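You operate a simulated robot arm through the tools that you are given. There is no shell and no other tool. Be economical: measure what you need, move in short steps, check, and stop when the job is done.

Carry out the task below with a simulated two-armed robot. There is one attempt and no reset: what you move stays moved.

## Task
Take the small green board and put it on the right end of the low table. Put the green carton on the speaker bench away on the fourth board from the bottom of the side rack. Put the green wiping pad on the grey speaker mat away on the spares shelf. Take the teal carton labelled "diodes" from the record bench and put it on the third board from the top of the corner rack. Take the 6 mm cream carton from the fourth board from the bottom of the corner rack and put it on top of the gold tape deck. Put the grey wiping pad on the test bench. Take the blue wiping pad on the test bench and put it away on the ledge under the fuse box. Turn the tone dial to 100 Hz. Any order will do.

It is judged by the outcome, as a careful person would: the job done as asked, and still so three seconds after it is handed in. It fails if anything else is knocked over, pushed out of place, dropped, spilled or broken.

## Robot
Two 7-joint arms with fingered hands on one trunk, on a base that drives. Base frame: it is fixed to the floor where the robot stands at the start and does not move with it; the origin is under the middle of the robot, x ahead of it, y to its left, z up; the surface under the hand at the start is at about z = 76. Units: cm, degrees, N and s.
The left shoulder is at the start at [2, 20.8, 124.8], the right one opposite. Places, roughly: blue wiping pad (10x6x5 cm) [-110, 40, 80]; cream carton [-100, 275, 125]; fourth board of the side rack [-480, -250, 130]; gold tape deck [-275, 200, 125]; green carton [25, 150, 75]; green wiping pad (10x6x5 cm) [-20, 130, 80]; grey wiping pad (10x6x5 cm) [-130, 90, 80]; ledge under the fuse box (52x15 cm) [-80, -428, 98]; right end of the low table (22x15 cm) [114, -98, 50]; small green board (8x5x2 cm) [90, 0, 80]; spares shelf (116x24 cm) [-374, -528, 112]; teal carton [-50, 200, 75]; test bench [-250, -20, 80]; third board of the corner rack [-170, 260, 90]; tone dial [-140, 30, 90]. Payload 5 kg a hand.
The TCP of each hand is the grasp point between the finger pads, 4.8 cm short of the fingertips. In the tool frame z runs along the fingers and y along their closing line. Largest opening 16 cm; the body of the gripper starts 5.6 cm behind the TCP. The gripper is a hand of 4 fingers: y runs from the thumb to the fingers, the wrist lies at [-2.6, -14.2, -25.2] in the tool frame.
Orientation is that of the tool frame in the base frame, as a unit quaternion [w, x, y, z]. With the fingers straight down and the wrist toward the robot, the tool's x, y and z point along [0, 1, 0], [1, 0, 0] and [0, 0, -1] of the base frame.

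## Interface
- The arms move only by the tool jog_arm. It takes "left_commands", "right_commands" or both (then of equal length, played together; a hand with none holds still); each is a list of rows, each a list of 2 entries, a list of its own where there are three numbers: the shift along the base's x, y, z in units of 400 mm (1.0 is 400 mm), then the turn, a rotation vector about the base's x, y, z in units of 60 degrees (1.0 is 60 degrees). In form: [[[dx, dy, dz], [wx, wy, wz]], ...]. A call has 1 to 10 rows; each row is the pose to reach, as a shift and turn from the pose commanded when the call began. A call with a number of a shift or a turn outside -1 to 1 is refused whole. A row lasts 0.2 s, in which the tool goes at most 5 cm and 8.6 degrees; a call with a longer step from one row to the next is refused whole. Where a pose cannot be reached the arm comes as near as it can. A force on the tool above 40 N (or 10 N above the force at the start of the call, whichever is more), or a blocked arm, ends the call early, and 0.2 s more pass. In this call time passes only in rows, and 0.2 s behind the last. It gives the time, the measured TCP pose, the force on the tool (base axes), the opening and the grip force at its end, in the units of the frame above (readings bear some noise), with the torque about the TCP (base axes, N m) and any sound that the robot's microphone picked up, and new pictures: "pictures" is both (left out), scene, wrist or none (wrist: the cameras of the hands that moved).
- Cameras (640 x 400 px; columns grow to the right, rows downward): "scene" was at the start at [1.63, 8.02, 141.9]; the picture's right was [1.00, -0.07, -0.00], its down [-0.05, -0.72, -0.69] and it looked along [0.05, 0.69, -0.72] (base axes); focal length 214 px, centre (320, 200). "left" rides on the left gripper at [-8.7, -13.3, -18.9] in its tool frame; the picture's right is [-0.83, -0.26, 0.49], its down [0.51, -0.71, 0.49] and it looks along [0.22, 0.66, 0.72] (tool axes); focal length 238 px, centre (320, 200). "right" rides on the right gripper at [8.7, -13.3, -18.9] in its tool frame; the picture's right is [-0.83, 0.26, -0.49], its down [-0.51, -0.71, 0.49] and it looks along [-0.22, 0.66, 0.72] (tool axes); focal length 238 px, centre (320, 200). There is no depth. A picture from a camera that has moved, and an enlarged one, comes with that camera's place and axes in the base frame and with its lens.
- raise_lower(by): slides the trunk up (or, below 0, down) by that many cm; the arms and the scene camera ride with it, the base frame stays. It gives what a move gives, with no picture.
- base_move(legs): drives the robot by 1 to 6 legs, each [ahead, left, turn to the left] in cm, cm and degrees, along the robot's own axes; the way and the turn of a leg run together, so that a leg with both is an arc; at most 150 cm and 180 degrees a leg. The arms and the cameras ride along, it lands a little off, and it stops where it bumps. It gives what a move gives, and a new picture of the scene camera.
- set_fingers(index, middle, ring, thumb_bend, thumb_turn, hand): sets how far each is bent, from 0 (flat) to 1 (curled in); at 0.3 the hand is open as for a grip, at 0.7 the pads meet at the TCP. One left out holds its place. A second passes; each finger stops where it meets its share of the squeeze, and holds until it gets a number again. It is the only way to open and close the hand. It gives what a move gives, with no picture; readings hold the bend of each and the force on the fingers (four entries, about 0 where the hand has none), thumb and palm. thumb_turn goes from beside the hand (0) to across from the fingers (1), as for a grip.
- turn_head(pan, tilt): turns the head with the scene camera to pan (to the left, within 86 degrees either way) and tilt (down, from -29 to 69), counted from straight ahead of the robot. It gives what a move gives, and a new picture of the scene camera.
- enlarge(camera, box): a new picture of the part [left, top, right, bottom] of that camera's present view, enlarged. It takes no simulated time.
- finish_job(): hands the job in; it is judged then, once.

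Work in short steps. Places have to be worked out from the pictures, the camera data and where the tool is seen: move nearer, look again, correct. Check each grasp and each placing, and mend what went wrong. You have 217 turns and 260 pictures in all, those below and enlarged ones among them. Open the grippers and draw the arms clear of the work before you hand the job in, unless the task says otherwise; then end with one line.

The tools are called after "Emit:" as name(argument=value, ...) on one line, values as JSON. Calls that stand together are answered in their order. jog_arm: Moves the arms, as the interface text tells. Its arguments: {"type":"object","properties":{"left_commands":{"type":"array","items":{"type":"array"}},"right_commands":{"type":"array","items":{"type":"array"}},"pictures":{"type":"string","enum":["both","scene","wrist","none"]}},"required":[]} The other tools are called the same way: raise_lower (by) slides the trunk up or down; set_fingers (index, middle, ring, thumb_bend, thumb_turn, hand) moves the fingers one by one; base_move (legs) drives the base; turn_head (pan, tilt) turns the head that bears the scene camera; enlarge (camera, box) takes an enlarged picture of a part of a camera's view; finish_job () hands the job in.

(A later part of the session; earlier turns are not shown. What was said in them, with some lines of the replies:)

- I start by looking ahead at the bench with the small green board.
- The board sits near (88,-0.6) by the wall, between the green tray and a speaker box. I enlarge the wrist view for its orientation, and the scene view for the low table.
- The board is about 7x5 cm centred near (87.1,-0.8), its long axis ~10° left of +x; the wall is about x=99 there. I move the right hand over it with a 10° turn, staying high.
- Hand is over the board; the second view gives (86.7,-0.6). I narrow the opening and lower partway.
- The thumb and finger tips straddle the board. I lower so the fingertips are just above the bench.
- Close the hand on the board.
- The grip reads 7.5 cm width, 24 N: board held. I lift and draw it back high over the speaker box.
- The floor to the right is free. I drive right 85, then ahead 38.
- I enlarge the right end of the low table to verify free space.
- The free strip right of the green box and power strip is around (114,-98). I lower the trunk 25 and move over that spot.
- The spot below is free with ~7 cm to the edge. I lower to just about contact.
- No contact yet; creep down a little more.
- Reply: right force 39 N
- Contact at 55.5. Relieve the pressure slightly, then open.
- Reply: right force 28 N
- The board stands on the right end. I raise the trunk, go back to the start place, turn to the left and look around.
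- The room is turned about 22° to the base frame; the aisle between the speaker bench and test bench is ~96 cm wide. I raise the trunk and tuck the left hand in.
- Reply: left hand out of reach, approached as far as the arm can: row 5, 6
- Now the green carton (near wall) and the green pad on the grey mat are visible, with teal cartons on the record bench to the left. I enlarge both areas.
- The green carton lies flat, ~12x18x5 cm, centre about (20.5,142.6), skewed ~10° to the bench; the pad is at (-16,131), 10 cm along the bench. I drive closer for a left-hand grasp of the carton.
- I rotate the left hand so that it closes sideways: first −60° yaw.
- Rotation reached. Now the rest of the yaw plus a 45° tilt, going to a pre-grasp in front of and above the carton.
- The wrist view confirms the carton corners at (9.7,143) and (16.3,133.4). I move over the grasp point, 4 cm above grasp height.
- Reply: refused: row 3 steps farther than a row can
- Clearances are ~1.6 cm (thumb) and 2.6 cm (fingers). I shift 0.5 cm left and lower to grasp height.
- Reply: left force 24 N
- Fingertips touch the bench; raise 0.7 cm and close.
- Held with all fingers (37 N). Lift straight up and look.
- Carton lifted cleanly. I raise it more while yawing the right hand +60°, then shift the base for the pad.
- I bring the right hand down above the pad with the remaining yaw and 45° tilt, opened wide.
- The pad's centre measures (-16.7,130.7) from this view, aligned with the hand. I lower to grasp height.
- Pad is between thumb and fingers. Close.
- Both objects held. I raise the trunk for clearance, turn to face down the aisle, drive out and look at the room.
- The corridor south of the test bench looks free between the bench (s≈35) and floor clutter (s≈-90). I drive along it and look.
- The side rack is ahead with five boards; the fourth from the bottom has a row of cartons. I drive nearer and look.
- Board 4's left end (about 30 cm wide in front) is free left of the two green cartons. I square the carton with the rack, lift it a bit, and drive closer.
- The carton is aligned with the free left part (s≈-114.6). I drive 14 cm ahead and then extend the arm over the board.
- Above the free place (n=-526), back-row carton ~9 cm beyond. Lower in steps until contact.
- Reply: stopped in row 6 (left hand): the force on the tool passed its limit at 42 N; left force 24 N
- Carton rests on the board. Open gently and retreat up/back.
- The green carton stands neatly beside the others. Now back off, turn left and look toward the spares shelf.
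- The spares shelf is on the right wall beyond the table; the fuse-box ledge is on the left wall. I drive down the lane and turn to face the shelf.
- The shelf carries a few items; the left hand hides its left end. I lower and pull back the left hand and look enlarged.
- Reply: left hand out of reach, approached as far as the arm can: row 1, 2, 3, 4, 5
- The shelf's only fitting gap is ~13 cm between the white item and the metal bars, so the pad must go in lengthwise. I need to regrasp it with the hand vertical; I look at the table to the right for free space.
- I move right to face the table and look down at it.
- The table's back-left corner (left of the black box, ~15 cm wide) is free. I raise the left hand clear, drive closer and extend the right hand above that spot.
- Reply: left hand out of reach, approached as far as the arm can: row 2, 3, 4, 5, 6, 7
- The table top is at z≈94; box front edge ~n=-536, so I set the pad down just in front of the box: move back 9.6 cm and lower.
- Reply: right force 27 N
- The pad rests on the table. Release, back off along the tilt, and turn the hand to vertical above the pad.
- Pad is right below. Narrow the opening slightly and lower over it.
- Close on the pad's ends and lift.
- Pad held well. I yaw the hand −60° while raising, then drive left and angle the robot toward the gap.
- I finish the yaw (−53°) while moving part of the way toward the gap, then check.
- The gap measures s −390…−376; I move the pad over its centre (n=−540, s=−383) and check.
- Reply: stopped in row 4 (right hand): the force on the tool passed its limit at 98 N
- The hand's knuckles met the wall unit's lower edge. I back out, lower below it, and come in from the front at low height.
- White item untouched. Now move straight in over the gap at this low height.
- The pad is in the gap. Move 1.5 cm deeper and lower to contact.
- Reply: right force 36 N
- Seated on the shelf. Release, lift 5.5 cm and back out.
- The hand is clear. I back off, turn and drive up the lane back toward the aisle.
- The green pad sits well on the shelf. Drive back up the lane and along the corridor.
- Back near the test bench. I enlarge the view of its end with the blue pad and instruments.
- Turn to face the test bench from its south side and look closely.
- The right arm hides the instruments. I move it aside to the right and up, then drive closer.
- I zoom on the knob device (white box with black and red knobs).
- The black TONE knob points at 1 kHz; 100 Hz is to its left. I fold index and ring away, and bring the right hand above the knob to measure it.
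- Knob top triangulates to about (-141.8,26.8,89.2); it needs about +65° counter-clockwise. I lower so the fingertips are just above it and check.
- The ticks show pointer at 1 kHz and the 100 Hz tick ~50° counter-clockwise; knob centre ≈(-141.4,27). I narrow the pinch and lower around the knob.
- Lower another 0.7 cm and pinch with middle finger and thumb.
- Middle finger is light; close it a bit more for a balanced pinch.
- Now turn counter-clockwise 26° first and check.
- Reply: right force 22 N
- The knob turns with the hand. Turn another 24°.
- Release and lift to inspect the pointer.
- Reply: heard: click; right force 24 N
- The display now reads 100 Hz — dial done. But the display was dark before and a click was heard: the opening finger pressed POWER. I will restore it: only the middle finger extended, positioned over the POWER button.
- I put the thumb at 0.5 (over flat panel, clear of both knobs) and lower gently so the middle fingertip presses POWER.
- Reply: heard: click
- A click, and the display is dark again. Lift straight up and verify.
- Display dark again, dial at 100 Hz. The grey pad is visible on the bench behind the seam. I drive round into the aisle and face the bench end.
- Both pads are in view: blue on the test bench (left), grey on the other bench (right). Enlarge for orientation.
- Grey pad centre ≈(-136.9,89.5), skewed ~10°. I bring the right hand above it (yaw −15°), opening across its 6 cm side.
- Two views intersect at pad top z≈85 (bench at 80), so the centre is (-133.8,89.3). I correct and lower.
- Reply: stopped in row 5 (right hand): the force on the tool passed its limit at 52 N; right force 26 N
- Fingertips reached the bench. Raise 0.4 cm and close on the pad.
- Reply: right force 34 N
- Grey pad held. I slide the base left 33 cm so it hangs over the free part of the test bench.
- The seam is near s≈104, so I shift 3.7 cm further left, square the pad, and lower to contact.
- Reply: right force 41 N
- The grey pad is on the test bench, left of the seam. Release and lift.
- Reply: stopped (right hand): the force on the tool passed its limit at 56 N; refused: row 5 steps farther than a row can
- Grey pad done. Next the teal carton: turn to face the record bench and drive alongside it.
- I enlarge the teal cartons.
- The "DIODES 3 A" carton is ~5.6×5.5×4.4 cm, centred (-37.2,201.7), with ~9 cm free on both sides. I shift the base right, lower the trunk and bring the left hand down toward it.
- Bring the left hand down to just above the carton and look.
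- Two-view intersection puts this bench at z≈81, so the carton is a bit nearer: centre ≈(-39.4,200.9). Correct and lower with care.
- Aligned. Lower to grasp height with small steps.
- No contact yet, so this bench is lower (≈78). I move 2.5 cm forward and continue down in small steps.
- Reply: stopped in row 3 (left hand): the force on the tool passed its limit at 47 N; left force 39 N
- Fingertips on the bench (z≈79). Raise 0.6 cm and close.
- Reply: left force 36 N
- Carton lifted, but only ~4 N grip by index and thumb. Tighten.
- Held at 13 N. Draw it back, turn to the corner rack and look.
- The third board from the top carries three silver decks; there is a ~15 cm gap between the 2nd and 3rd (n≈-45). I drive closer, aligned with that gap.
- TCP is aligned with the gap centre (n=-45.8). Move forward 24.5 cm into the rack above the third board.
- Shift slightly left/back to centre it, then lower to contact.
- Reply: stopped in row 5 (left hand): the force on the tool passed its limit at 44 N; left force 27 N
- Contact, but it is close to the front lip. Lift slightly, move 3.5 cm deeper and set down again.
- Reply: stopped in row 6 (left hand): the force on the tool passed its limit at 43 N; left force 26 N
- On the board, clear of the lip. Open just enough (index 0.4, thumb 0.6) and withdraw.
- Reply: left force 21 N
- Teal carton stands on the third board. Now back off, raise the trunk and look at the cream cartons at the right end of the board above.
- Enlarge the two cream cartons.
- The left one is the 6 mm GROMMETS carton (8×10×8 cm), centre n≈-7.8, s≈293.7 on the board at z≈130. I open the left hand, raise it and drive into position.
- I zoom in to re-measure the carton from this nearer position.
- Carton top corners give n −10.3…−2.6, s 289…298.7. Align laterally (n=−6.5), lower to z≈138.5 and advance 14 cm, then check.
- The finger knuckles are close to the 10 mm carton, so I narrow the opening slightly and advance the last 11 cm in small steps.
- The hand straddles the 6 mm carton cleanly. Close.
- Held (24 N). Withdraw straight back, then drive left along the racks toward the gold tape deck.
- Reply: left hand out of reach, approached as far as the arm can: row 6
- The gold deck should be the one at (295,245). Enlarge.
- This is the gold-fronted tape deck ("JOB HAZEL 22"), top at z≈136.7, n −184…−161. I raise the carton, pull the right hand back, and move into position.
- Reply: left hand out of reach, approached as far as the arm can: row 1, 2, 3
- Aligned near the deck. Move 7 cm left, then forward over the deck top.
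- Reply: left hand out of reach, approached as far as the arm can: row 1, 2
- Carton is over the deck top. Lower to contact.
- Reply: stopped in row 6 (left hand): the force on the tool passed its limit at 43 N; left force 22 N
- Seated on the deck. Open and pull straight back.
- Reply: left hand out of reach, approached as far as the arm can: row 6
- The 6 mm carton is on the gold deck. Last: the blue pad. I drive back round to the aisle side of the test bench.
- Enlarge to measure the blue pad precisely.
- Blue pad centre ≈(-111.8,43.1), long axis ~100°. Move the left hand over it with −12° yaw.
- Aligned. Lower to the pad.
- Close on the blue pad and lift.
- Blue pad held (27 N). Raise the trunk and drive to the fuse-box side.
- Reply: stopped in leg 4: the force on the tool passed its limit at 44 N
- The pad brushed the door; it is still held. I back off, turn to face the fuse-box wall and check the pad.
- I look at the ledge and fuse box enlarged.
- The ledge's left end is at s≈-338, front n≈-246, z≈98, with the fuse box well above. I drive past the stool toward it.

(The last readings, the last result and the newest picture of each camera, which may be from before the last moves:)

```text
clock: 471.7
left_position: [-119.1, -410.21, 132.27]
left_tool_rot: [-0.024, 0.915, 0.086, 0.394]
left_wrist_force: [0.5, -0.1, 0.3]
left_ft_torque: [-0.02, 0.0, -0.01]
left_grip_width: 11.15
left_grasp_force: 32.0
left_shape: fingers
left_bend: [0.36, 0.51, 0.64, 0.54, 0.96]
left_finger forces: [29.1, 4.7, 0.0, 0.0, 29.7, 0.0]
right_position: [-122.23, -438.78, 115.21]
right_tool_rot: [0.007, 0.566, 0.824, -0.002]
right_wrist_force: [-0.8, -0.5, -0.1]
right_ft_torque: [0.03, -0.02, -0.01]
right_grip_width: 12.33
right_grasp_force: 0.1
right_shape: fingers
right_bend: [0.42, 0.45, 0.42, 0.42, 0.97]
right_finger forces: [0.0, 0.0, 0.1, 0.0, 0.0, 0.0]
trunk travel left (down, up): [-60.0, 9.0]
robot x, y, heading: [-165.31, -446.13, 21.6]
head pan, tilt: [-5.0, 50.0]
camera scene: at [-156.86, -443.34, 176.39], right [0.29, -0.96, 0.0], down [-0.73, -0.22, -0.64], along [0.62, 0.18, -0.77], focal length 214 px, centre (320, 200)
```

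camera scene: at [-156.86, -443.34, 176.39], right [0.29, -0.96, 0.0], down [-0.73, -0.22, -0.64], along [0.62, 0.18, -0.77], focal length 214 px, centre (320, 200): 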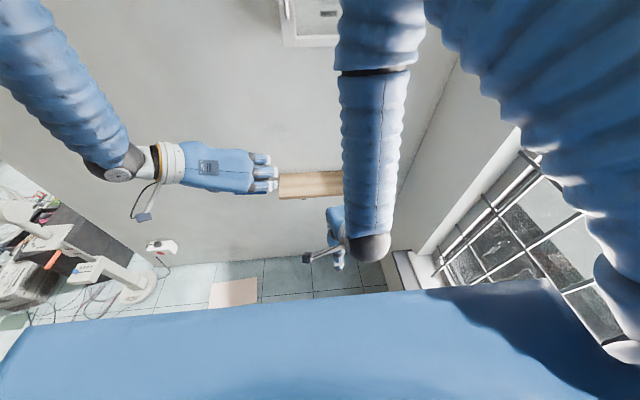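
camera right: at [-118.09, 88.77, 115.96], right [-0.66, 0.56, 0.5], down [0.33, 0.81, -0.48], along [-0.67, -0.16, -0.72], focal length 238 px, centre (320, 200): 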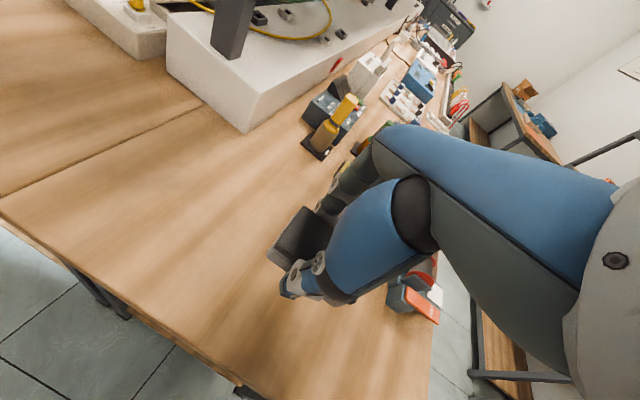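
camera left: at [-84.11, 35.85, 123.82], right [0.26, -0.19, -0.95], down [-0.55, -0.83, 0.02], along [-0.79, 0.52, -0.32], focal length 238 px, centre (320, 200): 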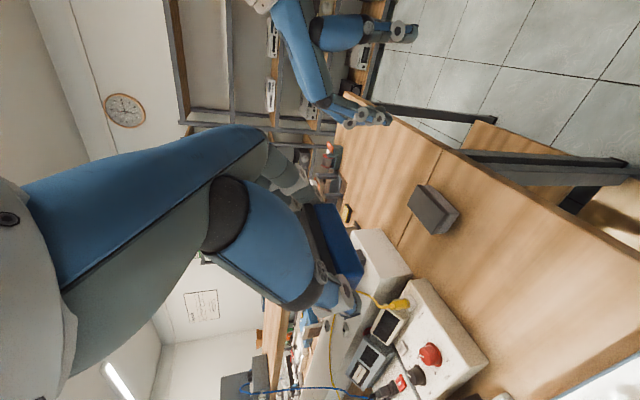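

The visible left half of the ledge (s −340…−365, n −243…−226) is free. I lower the trunk, drive 12 cm nearer, and bring the pad over it.

Emit:
raise_lower(by=-15)

Emit:
base_move(legs=[[12, 0, 0]])

Emit:
jog_arm(left_commands=[[[0.033, -0.083, -0.02], [0, 0, 0]], [[0.066, -0.167, -0.05], [0, 0, 0]], [[0.1, -0.25, -0.08], [0, 0, 0]], [[0.135, -0.334, -0.1], [0, 0, 0]]], pictures="both")

```text
clock: 473.5
left_position: [-119.15, -410.18, 117.17]
left_tool_rot: [-0.024, 0.915, 0.086, 0.394]
left_wrist_force: [0.4, -0.7, -0.1]
left_ft_torque: [-0.01, 0.01, 0.0]
left_grip_width: 11.14
left_grasp_force: 31.6
left_shape: fingers
left_bend: [0.36, 0.51, 0.64, 0.54, 0.96]
left_finger forces: [29.1, 4.7, 0.0, 0.0, 29.7, 0.1]
right_position: [-122.19, -438.67, 100.16]
right_tool_rot: [0.007, 0.566, 0.824, 0.0]
right_wrist_force: [0.1, -0.3, 0.4]
right_ft_torque: [-0.01, -0.03, -0.01]
right_grip_width: 12.32
right_grasp_force: 0.1
right_shape: fingers
right_bend: [0.42, 0.45, 0.42, 0.42, 0.97]
right_finger forces: [0.0, 0.0, 0.1, 0.1, 0.0, 0.1]
trunk travel left (down, up): [-45.0, 24.0]
robot x, y, heading: [-164.96, -446.07, 21.6]
head pan, tilt: [-5.0, 50.0]
```

```text
clock: 474.7
left_position: [-107.97, -405.91, 117.18]
left_tool_rot: [-0.022, 0.915, 0.086, 0.394]
left_wrist_force: [0.3, -0.1, -1.0]
left_ft_torque: [0.0, 0.01, -0.01]
left_grip_width: 11.13
left_grasp_force: 31.6
left_shape: fingers
left_bend: [0.36, 0.51, 0.64, 0.54, 0.96]
left_finger forces: [29.1, 4.6, 0.1, 0.0, 29.7, 0.0]
right_position: [-111.17, -434.3, 100.17]
right_tool_rot: [0.006, 0.566, 0.825, -0.001]
right_wrist_force: [0.4, -0.2, 0.1]
right_ft_torque: [-0.04, 0.03, 0.01]
right_grip_width: 12.31
right_grasp_force: 0.0
right_shape: fingers
right_bend: [0.42, 0.45, 0.42, 0.42, 0.97]
right_finger forces: [0.0, 0.0, 0.0, 0.0, 0.1, 0.0]
trunk travel left (down, up): [-45.0, 24.0]
robot x, y, heading: [-154.2, -441.41, 21.5]
head pan, tilt: [-5.0, 50.0]
camera scene: at [-145.75, -438.95, 161.38], right [0.29, -0.96, 0.0], down [-0.73, -0.22, -0.64], along [0.62, 0.18, -0.77], focal length 214 px, centre (320, 200)
```

scene: 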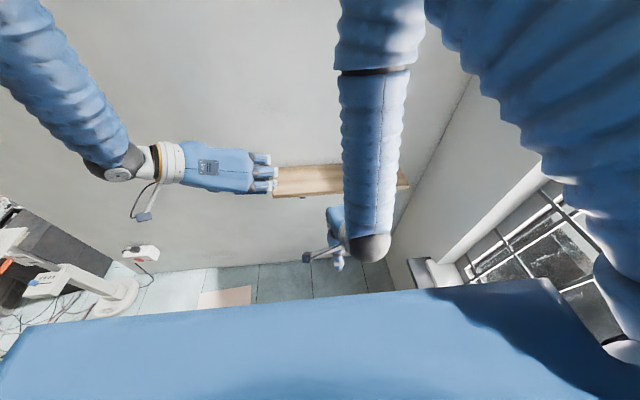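

```text
clock: 475.7
left_position: [-102.55, -419.29, 113.16]
left_tool_rot: [-0.025, 0.915, 0.086, 0.394]
left_wrist_force: [0.5, -1.0, -1.1]
left_ft_torque: [0.1, 0.08, 0.06]
left_grip_width: 11.15
left_grasp_force: 31.6
left_shape: fingers
left_bend: [0.36, 0.51, 0.64, 0.54, 0.96]
left_finger forces: [29.1, 4.6, 0.0, 0.0, 29.7, 0.0]
right_position: [-111.3, -434.49, 100.06]
right_tool_rot: [0.006, 0.566, 0.825, -0.001]
right_wrist_force: [0.6, -2.1, -0.1]
right_ft_torque: [0.09, 0.04, 0.01]
right_grip_width: 12.34
right_grasp_force: 0.1
right_shape: fingers
right_bend: [0.42, 0.45, 0.42, 0.42, 0.97]
right_finger forces: [0.0, 0.1, 0.1, 0.1, 0.0, 0.0]
trunk travel left (down, up): [-45.0, 24.0]
robot x, y, heading: [-154.19, -441.66, 21.7]
head pan, tilt: [-5.0, 50.0]
camera scene: at [-145.71, -439.18, 161.38], right [0.29, -0.96, 0.0], down [-0.73, -0.22, -0.64], along [0.62, 0.18, -0.77], focal length 214 px, centre (320, 200)
camera left: at [-124.28, -409.53, 119.63], right [-0.26, 0.19, -0.95], down [0.57, 0.82, 0.01], along [0.78, -0.53, -0.32], focal length 238 px, centre (320, 200)
```

scene: 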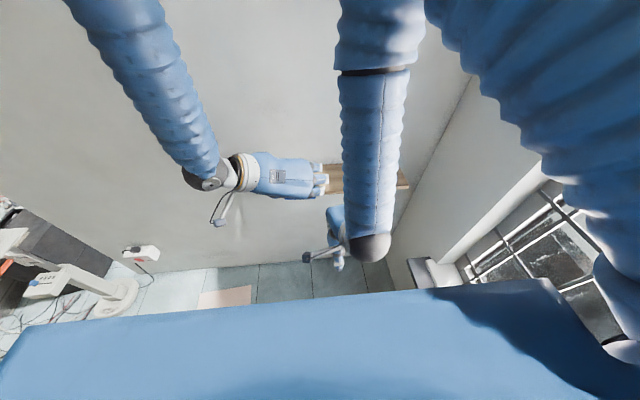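
left: 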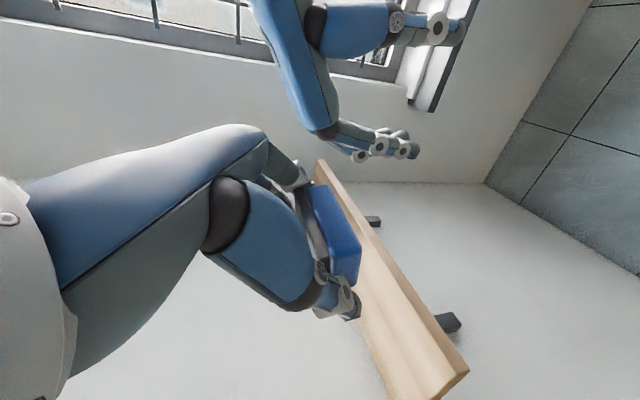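

The ledge is empty beneath. Move 16 cm forward over it.

Emit:
jog_arm(left_commands=[[[0.095, 0.038, 0], [0, 0, 0]], [[0.19, 0.076, 0], [0, 0, 0]], [[0.285, 0.114, -0.03], [0, 0, 0]], [[0.377, 0.152, -0.08], [0, 0, 0]]], pictures="both")

```text
clock: 476.7
left_position: [-87.26, -412.99, 109.8]
left_tool_rot: [-0.024, 0.915, 0.087, 0.393]
left_wrist_force: [1.2, 0.1, -0.7]
left_ft_torque: [-0.06, 0.12, 0.01]
left_grip_width: 11.15
left_grasp_force: 32.0
left_shape: fingers
left_bend: [0.36, 0.51, 0.64, 0.54, 0.96]
left_finger forces: [28.7, 4.5, 0.1, 0.1, 29.5, 0.0]
right_position: [-110.97, -434.35, 99.97]
right_tool_rot: [0.006, 0.565, 0.825, -0.002]
right_wrist_force: [1.3, 0.0, 0.5]
right_ft_torque: [-0.01, 0.06, 0.01]
right_grip_width: 12.32
right_grasp_force: 0.0
right_shape: fingers
right_bend: [0.42, 0.45, 0.42, 0.42, 0.97]
right_finger forces: [0.0, 0.0, 0.0, 0.0, 0.0, 0.0]
trunk travel left (down, up): [-45.0, 24.0]
robot x, y, heading: [-154.46, -441.56, 21.7]
head pan, tilt: [-5.0, 50.0]
camera scene: at [-145.54, -438.87, 161.36], right [0.29, -0.96, 0.0], down [-0.74, -0.22, -0.64], along [0.61, 0.18, -0.77], focal length 214 px, centre (320, 200)
camera left: at [-109.05, -403.23, 116.37], right [-0.26, 0.19, -0.95], down [0.57, 0.82, 0.01], along [0.78, -0.53, -0.32], focal length 238 px, centre (320, 200)
```

scene: 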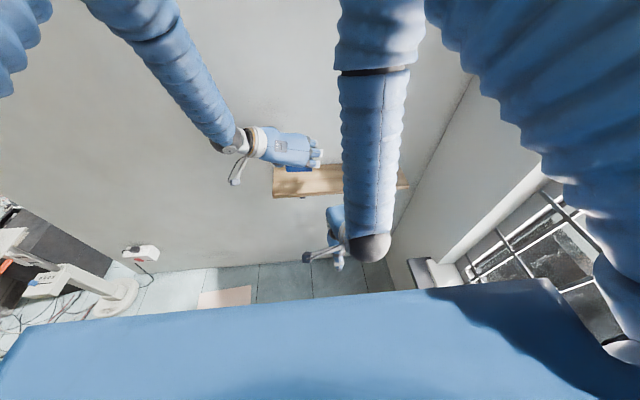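
left: 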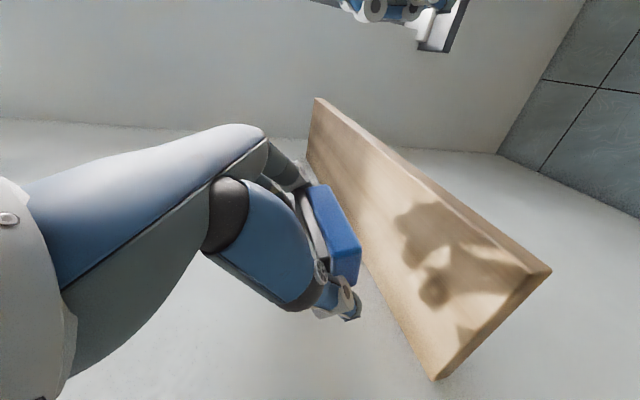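

Pad is over the ledge with margins front and back. Lower to contact.

Emit:
jog_arm(left_commands=[[[0, 0, -0.08], [0, 0, 0]], [[0, 0, -0.12], [0, 0, 0]], [[0, 0, -0.135], [0, 0, 0]], [[0, 0, -0.15], [0, 0, 0]], [[0, 0, -0.165], [0, 0, 0]], [[0, 0, -0.18], [0, 0, 0]], [[0, 0, -0.195], [0, 0, 0]]], pictures="both")

```text
clock: 478.3
left_position: [-87.56, -413.16, 102.62]
left_tool_rot: [-0.022, 0.913, 0.087, 0.398]
left_wrist_force: [-7.5, 1.6, 25.4]
left_ft_torque: [-0.94, -0.52, -0.29]
left_grip_width: 11.16
left_grasp_force: 43.7
left_shape: fingers
left_bend: [0.36, 0.51, 0.64, 0.54, 0.97]
left_finger forces: [48.4, 6.6, 0.1, 0.0, 32.0, 0.0]
right_position: [-111.36, -434.41, 100.23]
right_tool_rot: [0.008, 0.565, 0.825, 0.0]
right_wrist_force: [-0.4, -0.3, -0.5]
right_ft_torque: [0.05, 0.0, 0.02]
right_grip_width: 12.34
right_grasp_force: 0.0
right_shape: fingers
right_bend: [0.42, 0.45, 0.42, 0.42, 0.97]
right_finger forces: [0.1, 0.0, 0.0, 0.0, 0.0, 0.1]
trunk travel left (down, up): [-45.0, 24.0]
robot x, y, heading: [-153.81, -441.36, 21.6]
head pan, tilt: [-5.0, 50.0]
camera scene: at [-146.04, -439.05, 161.43], right [0.29, -0.96, 0.0], down [-0.73, -0.22, -0.64], along [0.62, 0.18, -0.77], focal length 214 px, centre (320, 200)
camera left: at [-109.27, -403.35, 108.91], right [-0.25, 0.19, -0.95], down [0.57, 0.82, 0.01], along [0.78, -0.54, -0.32], focal length 238 px, centre (320, 200)
```

scene: 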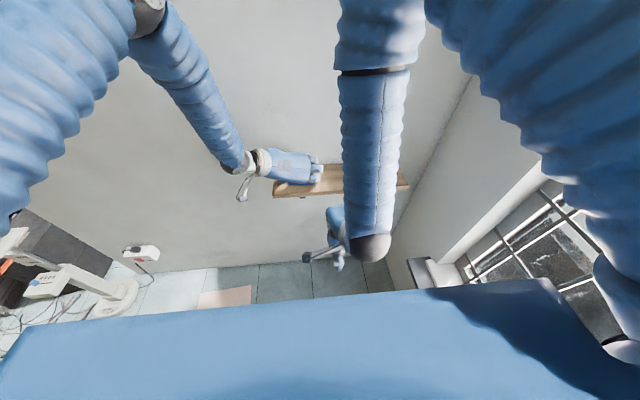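
left: 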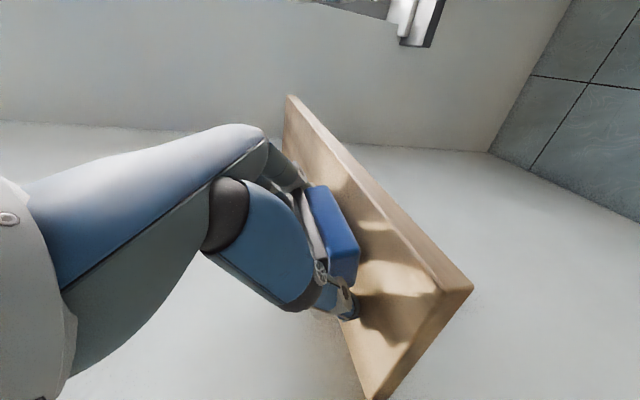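

On the ledge. Open and withdraw back/up.

Emit:
set_fingers(hand="left", index=0.29, middle=0.4, ring=0.4, thumb_bend=0.42)

Emit:
enlarge(camera="left", box=[240, 120, 480, 400])

```text
clock: 479.3
left_position: [-87.63, -413.2, 102.22]
left_tool_rot: [-0.023, 0.915, 0.086, 0.394]
left_wrist_force: [-0.2, -0.5, 2.2]
left_ft_torque: [0.08, -0.03, -0.05]
left_grip_width: 15.11
left_grasp_force: 1.1
left_shape: fingers
left_bend: [0.28, 0.4, 0.4, 0.42, 0.98]
left_finger forces: [0.1, 0.1, 0.1, 0.0, 1.8, 0.0]
right_position: [-111.22, -434.25, 100.09]
right_tool_rot: [0.008, 0.566, 0.824, -0.002]
right_wrist_force: [0.4, 0.2, -0.1]
right_ft_torque: [-0.01, -0.01, -0.01]
right_grip_width: 12.33
right_grasp_force: 0.1
right_shape: fingers
right_bend: [0.42, 0.45, 0.42, 0.42, 0.97]
right_finger forces: [0.0, 0.1, 0.0, 0.1, 0.0, 0.0]
trunk travel left (down, up): [-45.0, 24.0]
robot x, y, heading: [-153.83, -441.47, 21.3]
head pan, tilt: [-5.0, 50.0]
```

```text
1.43 times, centred on (360, 260) of left
camera zoom: at [-109.28, -403.3, 108.64], right [-0.26, 0.19, -0.95], down [0.57, 0.82, 0.01], along [0.78, -0.53, -0.32], focal length 340 px, centre (263, 114)
```

zoom: 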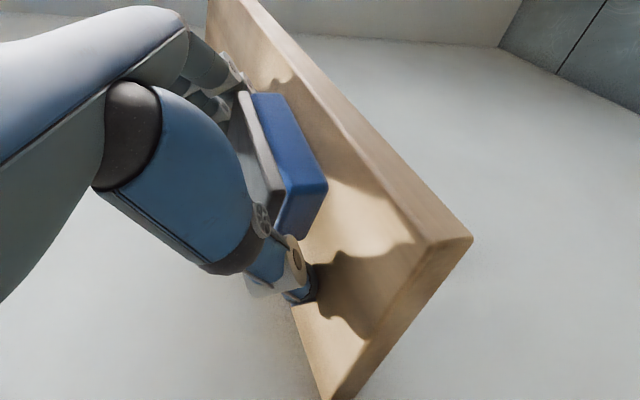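

The pad lies flat on the ledge. Withdraw along the hand's axis.

Emit:
jog_arm(left_commands=[[[-0.05, -0.008, 0.045], [0, 0, 0]], [[-0.11, -0.02, 0.1], [0, 0, 0]], [[-0.18, -0.035, 0.16], [0, 0, 0]], [[-0.26, -0.06, 0.22], [0, 0, 0]], [[-0.35, -0.09, 0.28], [0, 0, 0]], [[-0.45, -0.12, 0.32], [0, 0, 0]]], pictures="both")

```text
clock: 480.7
left_position: [-105.71, -417.95, 114.97]
left_tool_rot: [-0.023, 0.914, 0.086, 0.396]
left_wrist_force: [-0.4, -0.3, 0.1]
left_ft_torque: [0.01, -0.08, 0.07]
left_grip_width: 15.14
left_grasp_force: 0.1
left_shape: fingers
left_bend: [0.28, 0.4, 0.4, 0.42, 0.98]
left_finger forces: [0.0, 0.0, 0.0, 0.0, 0.0, 0.1]
right_position: [-111.4, -434.39, 100.35]
right_tool_rot: [0.007, 0.566, 0.824, -0.001]
right_wrist_force: [-0.2, -1.1, 0.8]
right_ft_torque: [0.04, -0.09, -0.03]
right_grip_width: 12.35
right_grasp_force: 0.2
right_shape: fingers
right_bend: [0.42, 0.45, 0.42, 0.42, 0.97]
right_finger forces: [0.1, 0.1, 0.1, 0.0, 0.0, 0.0]
trunk travel left (down, up): [-45.0, 24.0]
robot x, y, heading: [-154.23, -441.56, 21.8]
head pan, tilt: [-5.0, 50.0]
camera scene: at [-146.0, -439.06, 161.4], right [0.29, -0.96, 0.0], down [-0.73, -0.22, -0.64], along [0.62, 0.18, -0.77], focal length 214 px, centre (320, 200)
camera left: at [-127.42, -408.18, 121.48], right [-0.26, 0.19, -0.95], down [0.57, 0.82, 0.01], along [0.78, -0.53, -0.32], focal length 238 px, centre (320, 200)
```

scene: 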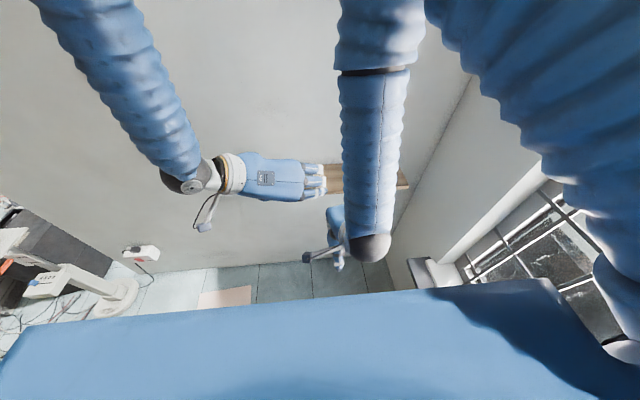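
left: 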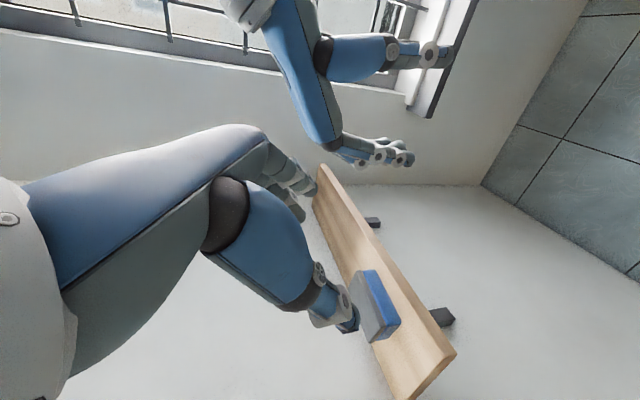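

Pad stands on the ledge. Back the robot off a little and hand in.

Emit:
base_move(legs=[[-22, 0, 0]])

```text
clock: 482.4
left_position: [-125.92, -425.96, 114.99]
left_tool_rot: [-0.024, 0.914, 0.087, 0.395]
left_wrist_force: [-0.4, 0.7, 1.4]
left_ft_torque: [0.02, -0.03, 0.0]
left_grip_width: 15.12
left_grasp_force: 0.0
left_shape: fingers
left_bend: [0.28, 0.4, 0.4, 0.42, 0.98]
left_finger forces: [0.1, 0.0, 0.1, 0.0, 0.0, 0.0]
right_position: [-131.59, -442.38, 100.23]
right_tool_rot: [0.007, 0.565, 0.825, -0.001]
right_wrist_force: [-0.6, -0.4, -0.3]
right_ft_torque: [0.04, -0.04, -0.05]
right_grip_width: 12.31
right_grasp_force: 0.1
right_shape: fingers
right_bend: [0.42, 0.45, 0.42, 0.42, 0.97]
right_finger forces: [0.0, 0.1, 0.0, 0.0, 0.0, 0.0]
trunk travel left (down, up): [-45.0, 24.0]
robot x, y, heading: [-174.77, -449.51, 21.5]
head pan, tilt: [-5.0, 50.0]
camera scene: at [-166.2, -447.04, 161.39], right [0.29, -0.96, 0.0], down [-0.73, -0.22, -0.64], along [0.62, 0.18, -0.77], focal length 214 px, centre (320, 200)
```

scene: 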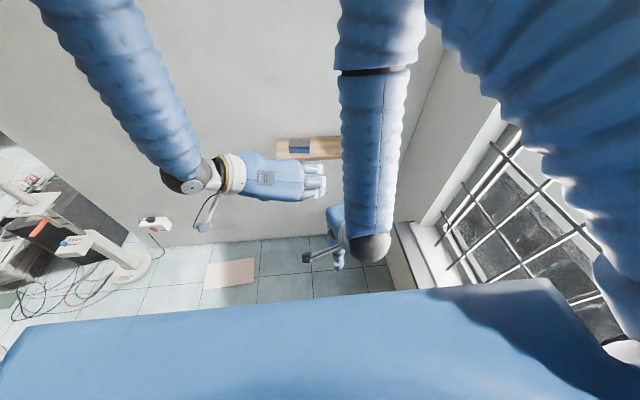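

The blue pad is on the ledge, hands are open and clear; everything asked is done.

Emit:
finish_job()

```text
The job is handed in.
```

All eight tasks are done and the job is handed in. I bumped POWER next to the tone dial by accident and pressed it off again. One hand and the blue pad also touched things in passing (the wall unit above the spares shelf, the door), and I saw nothing moved.
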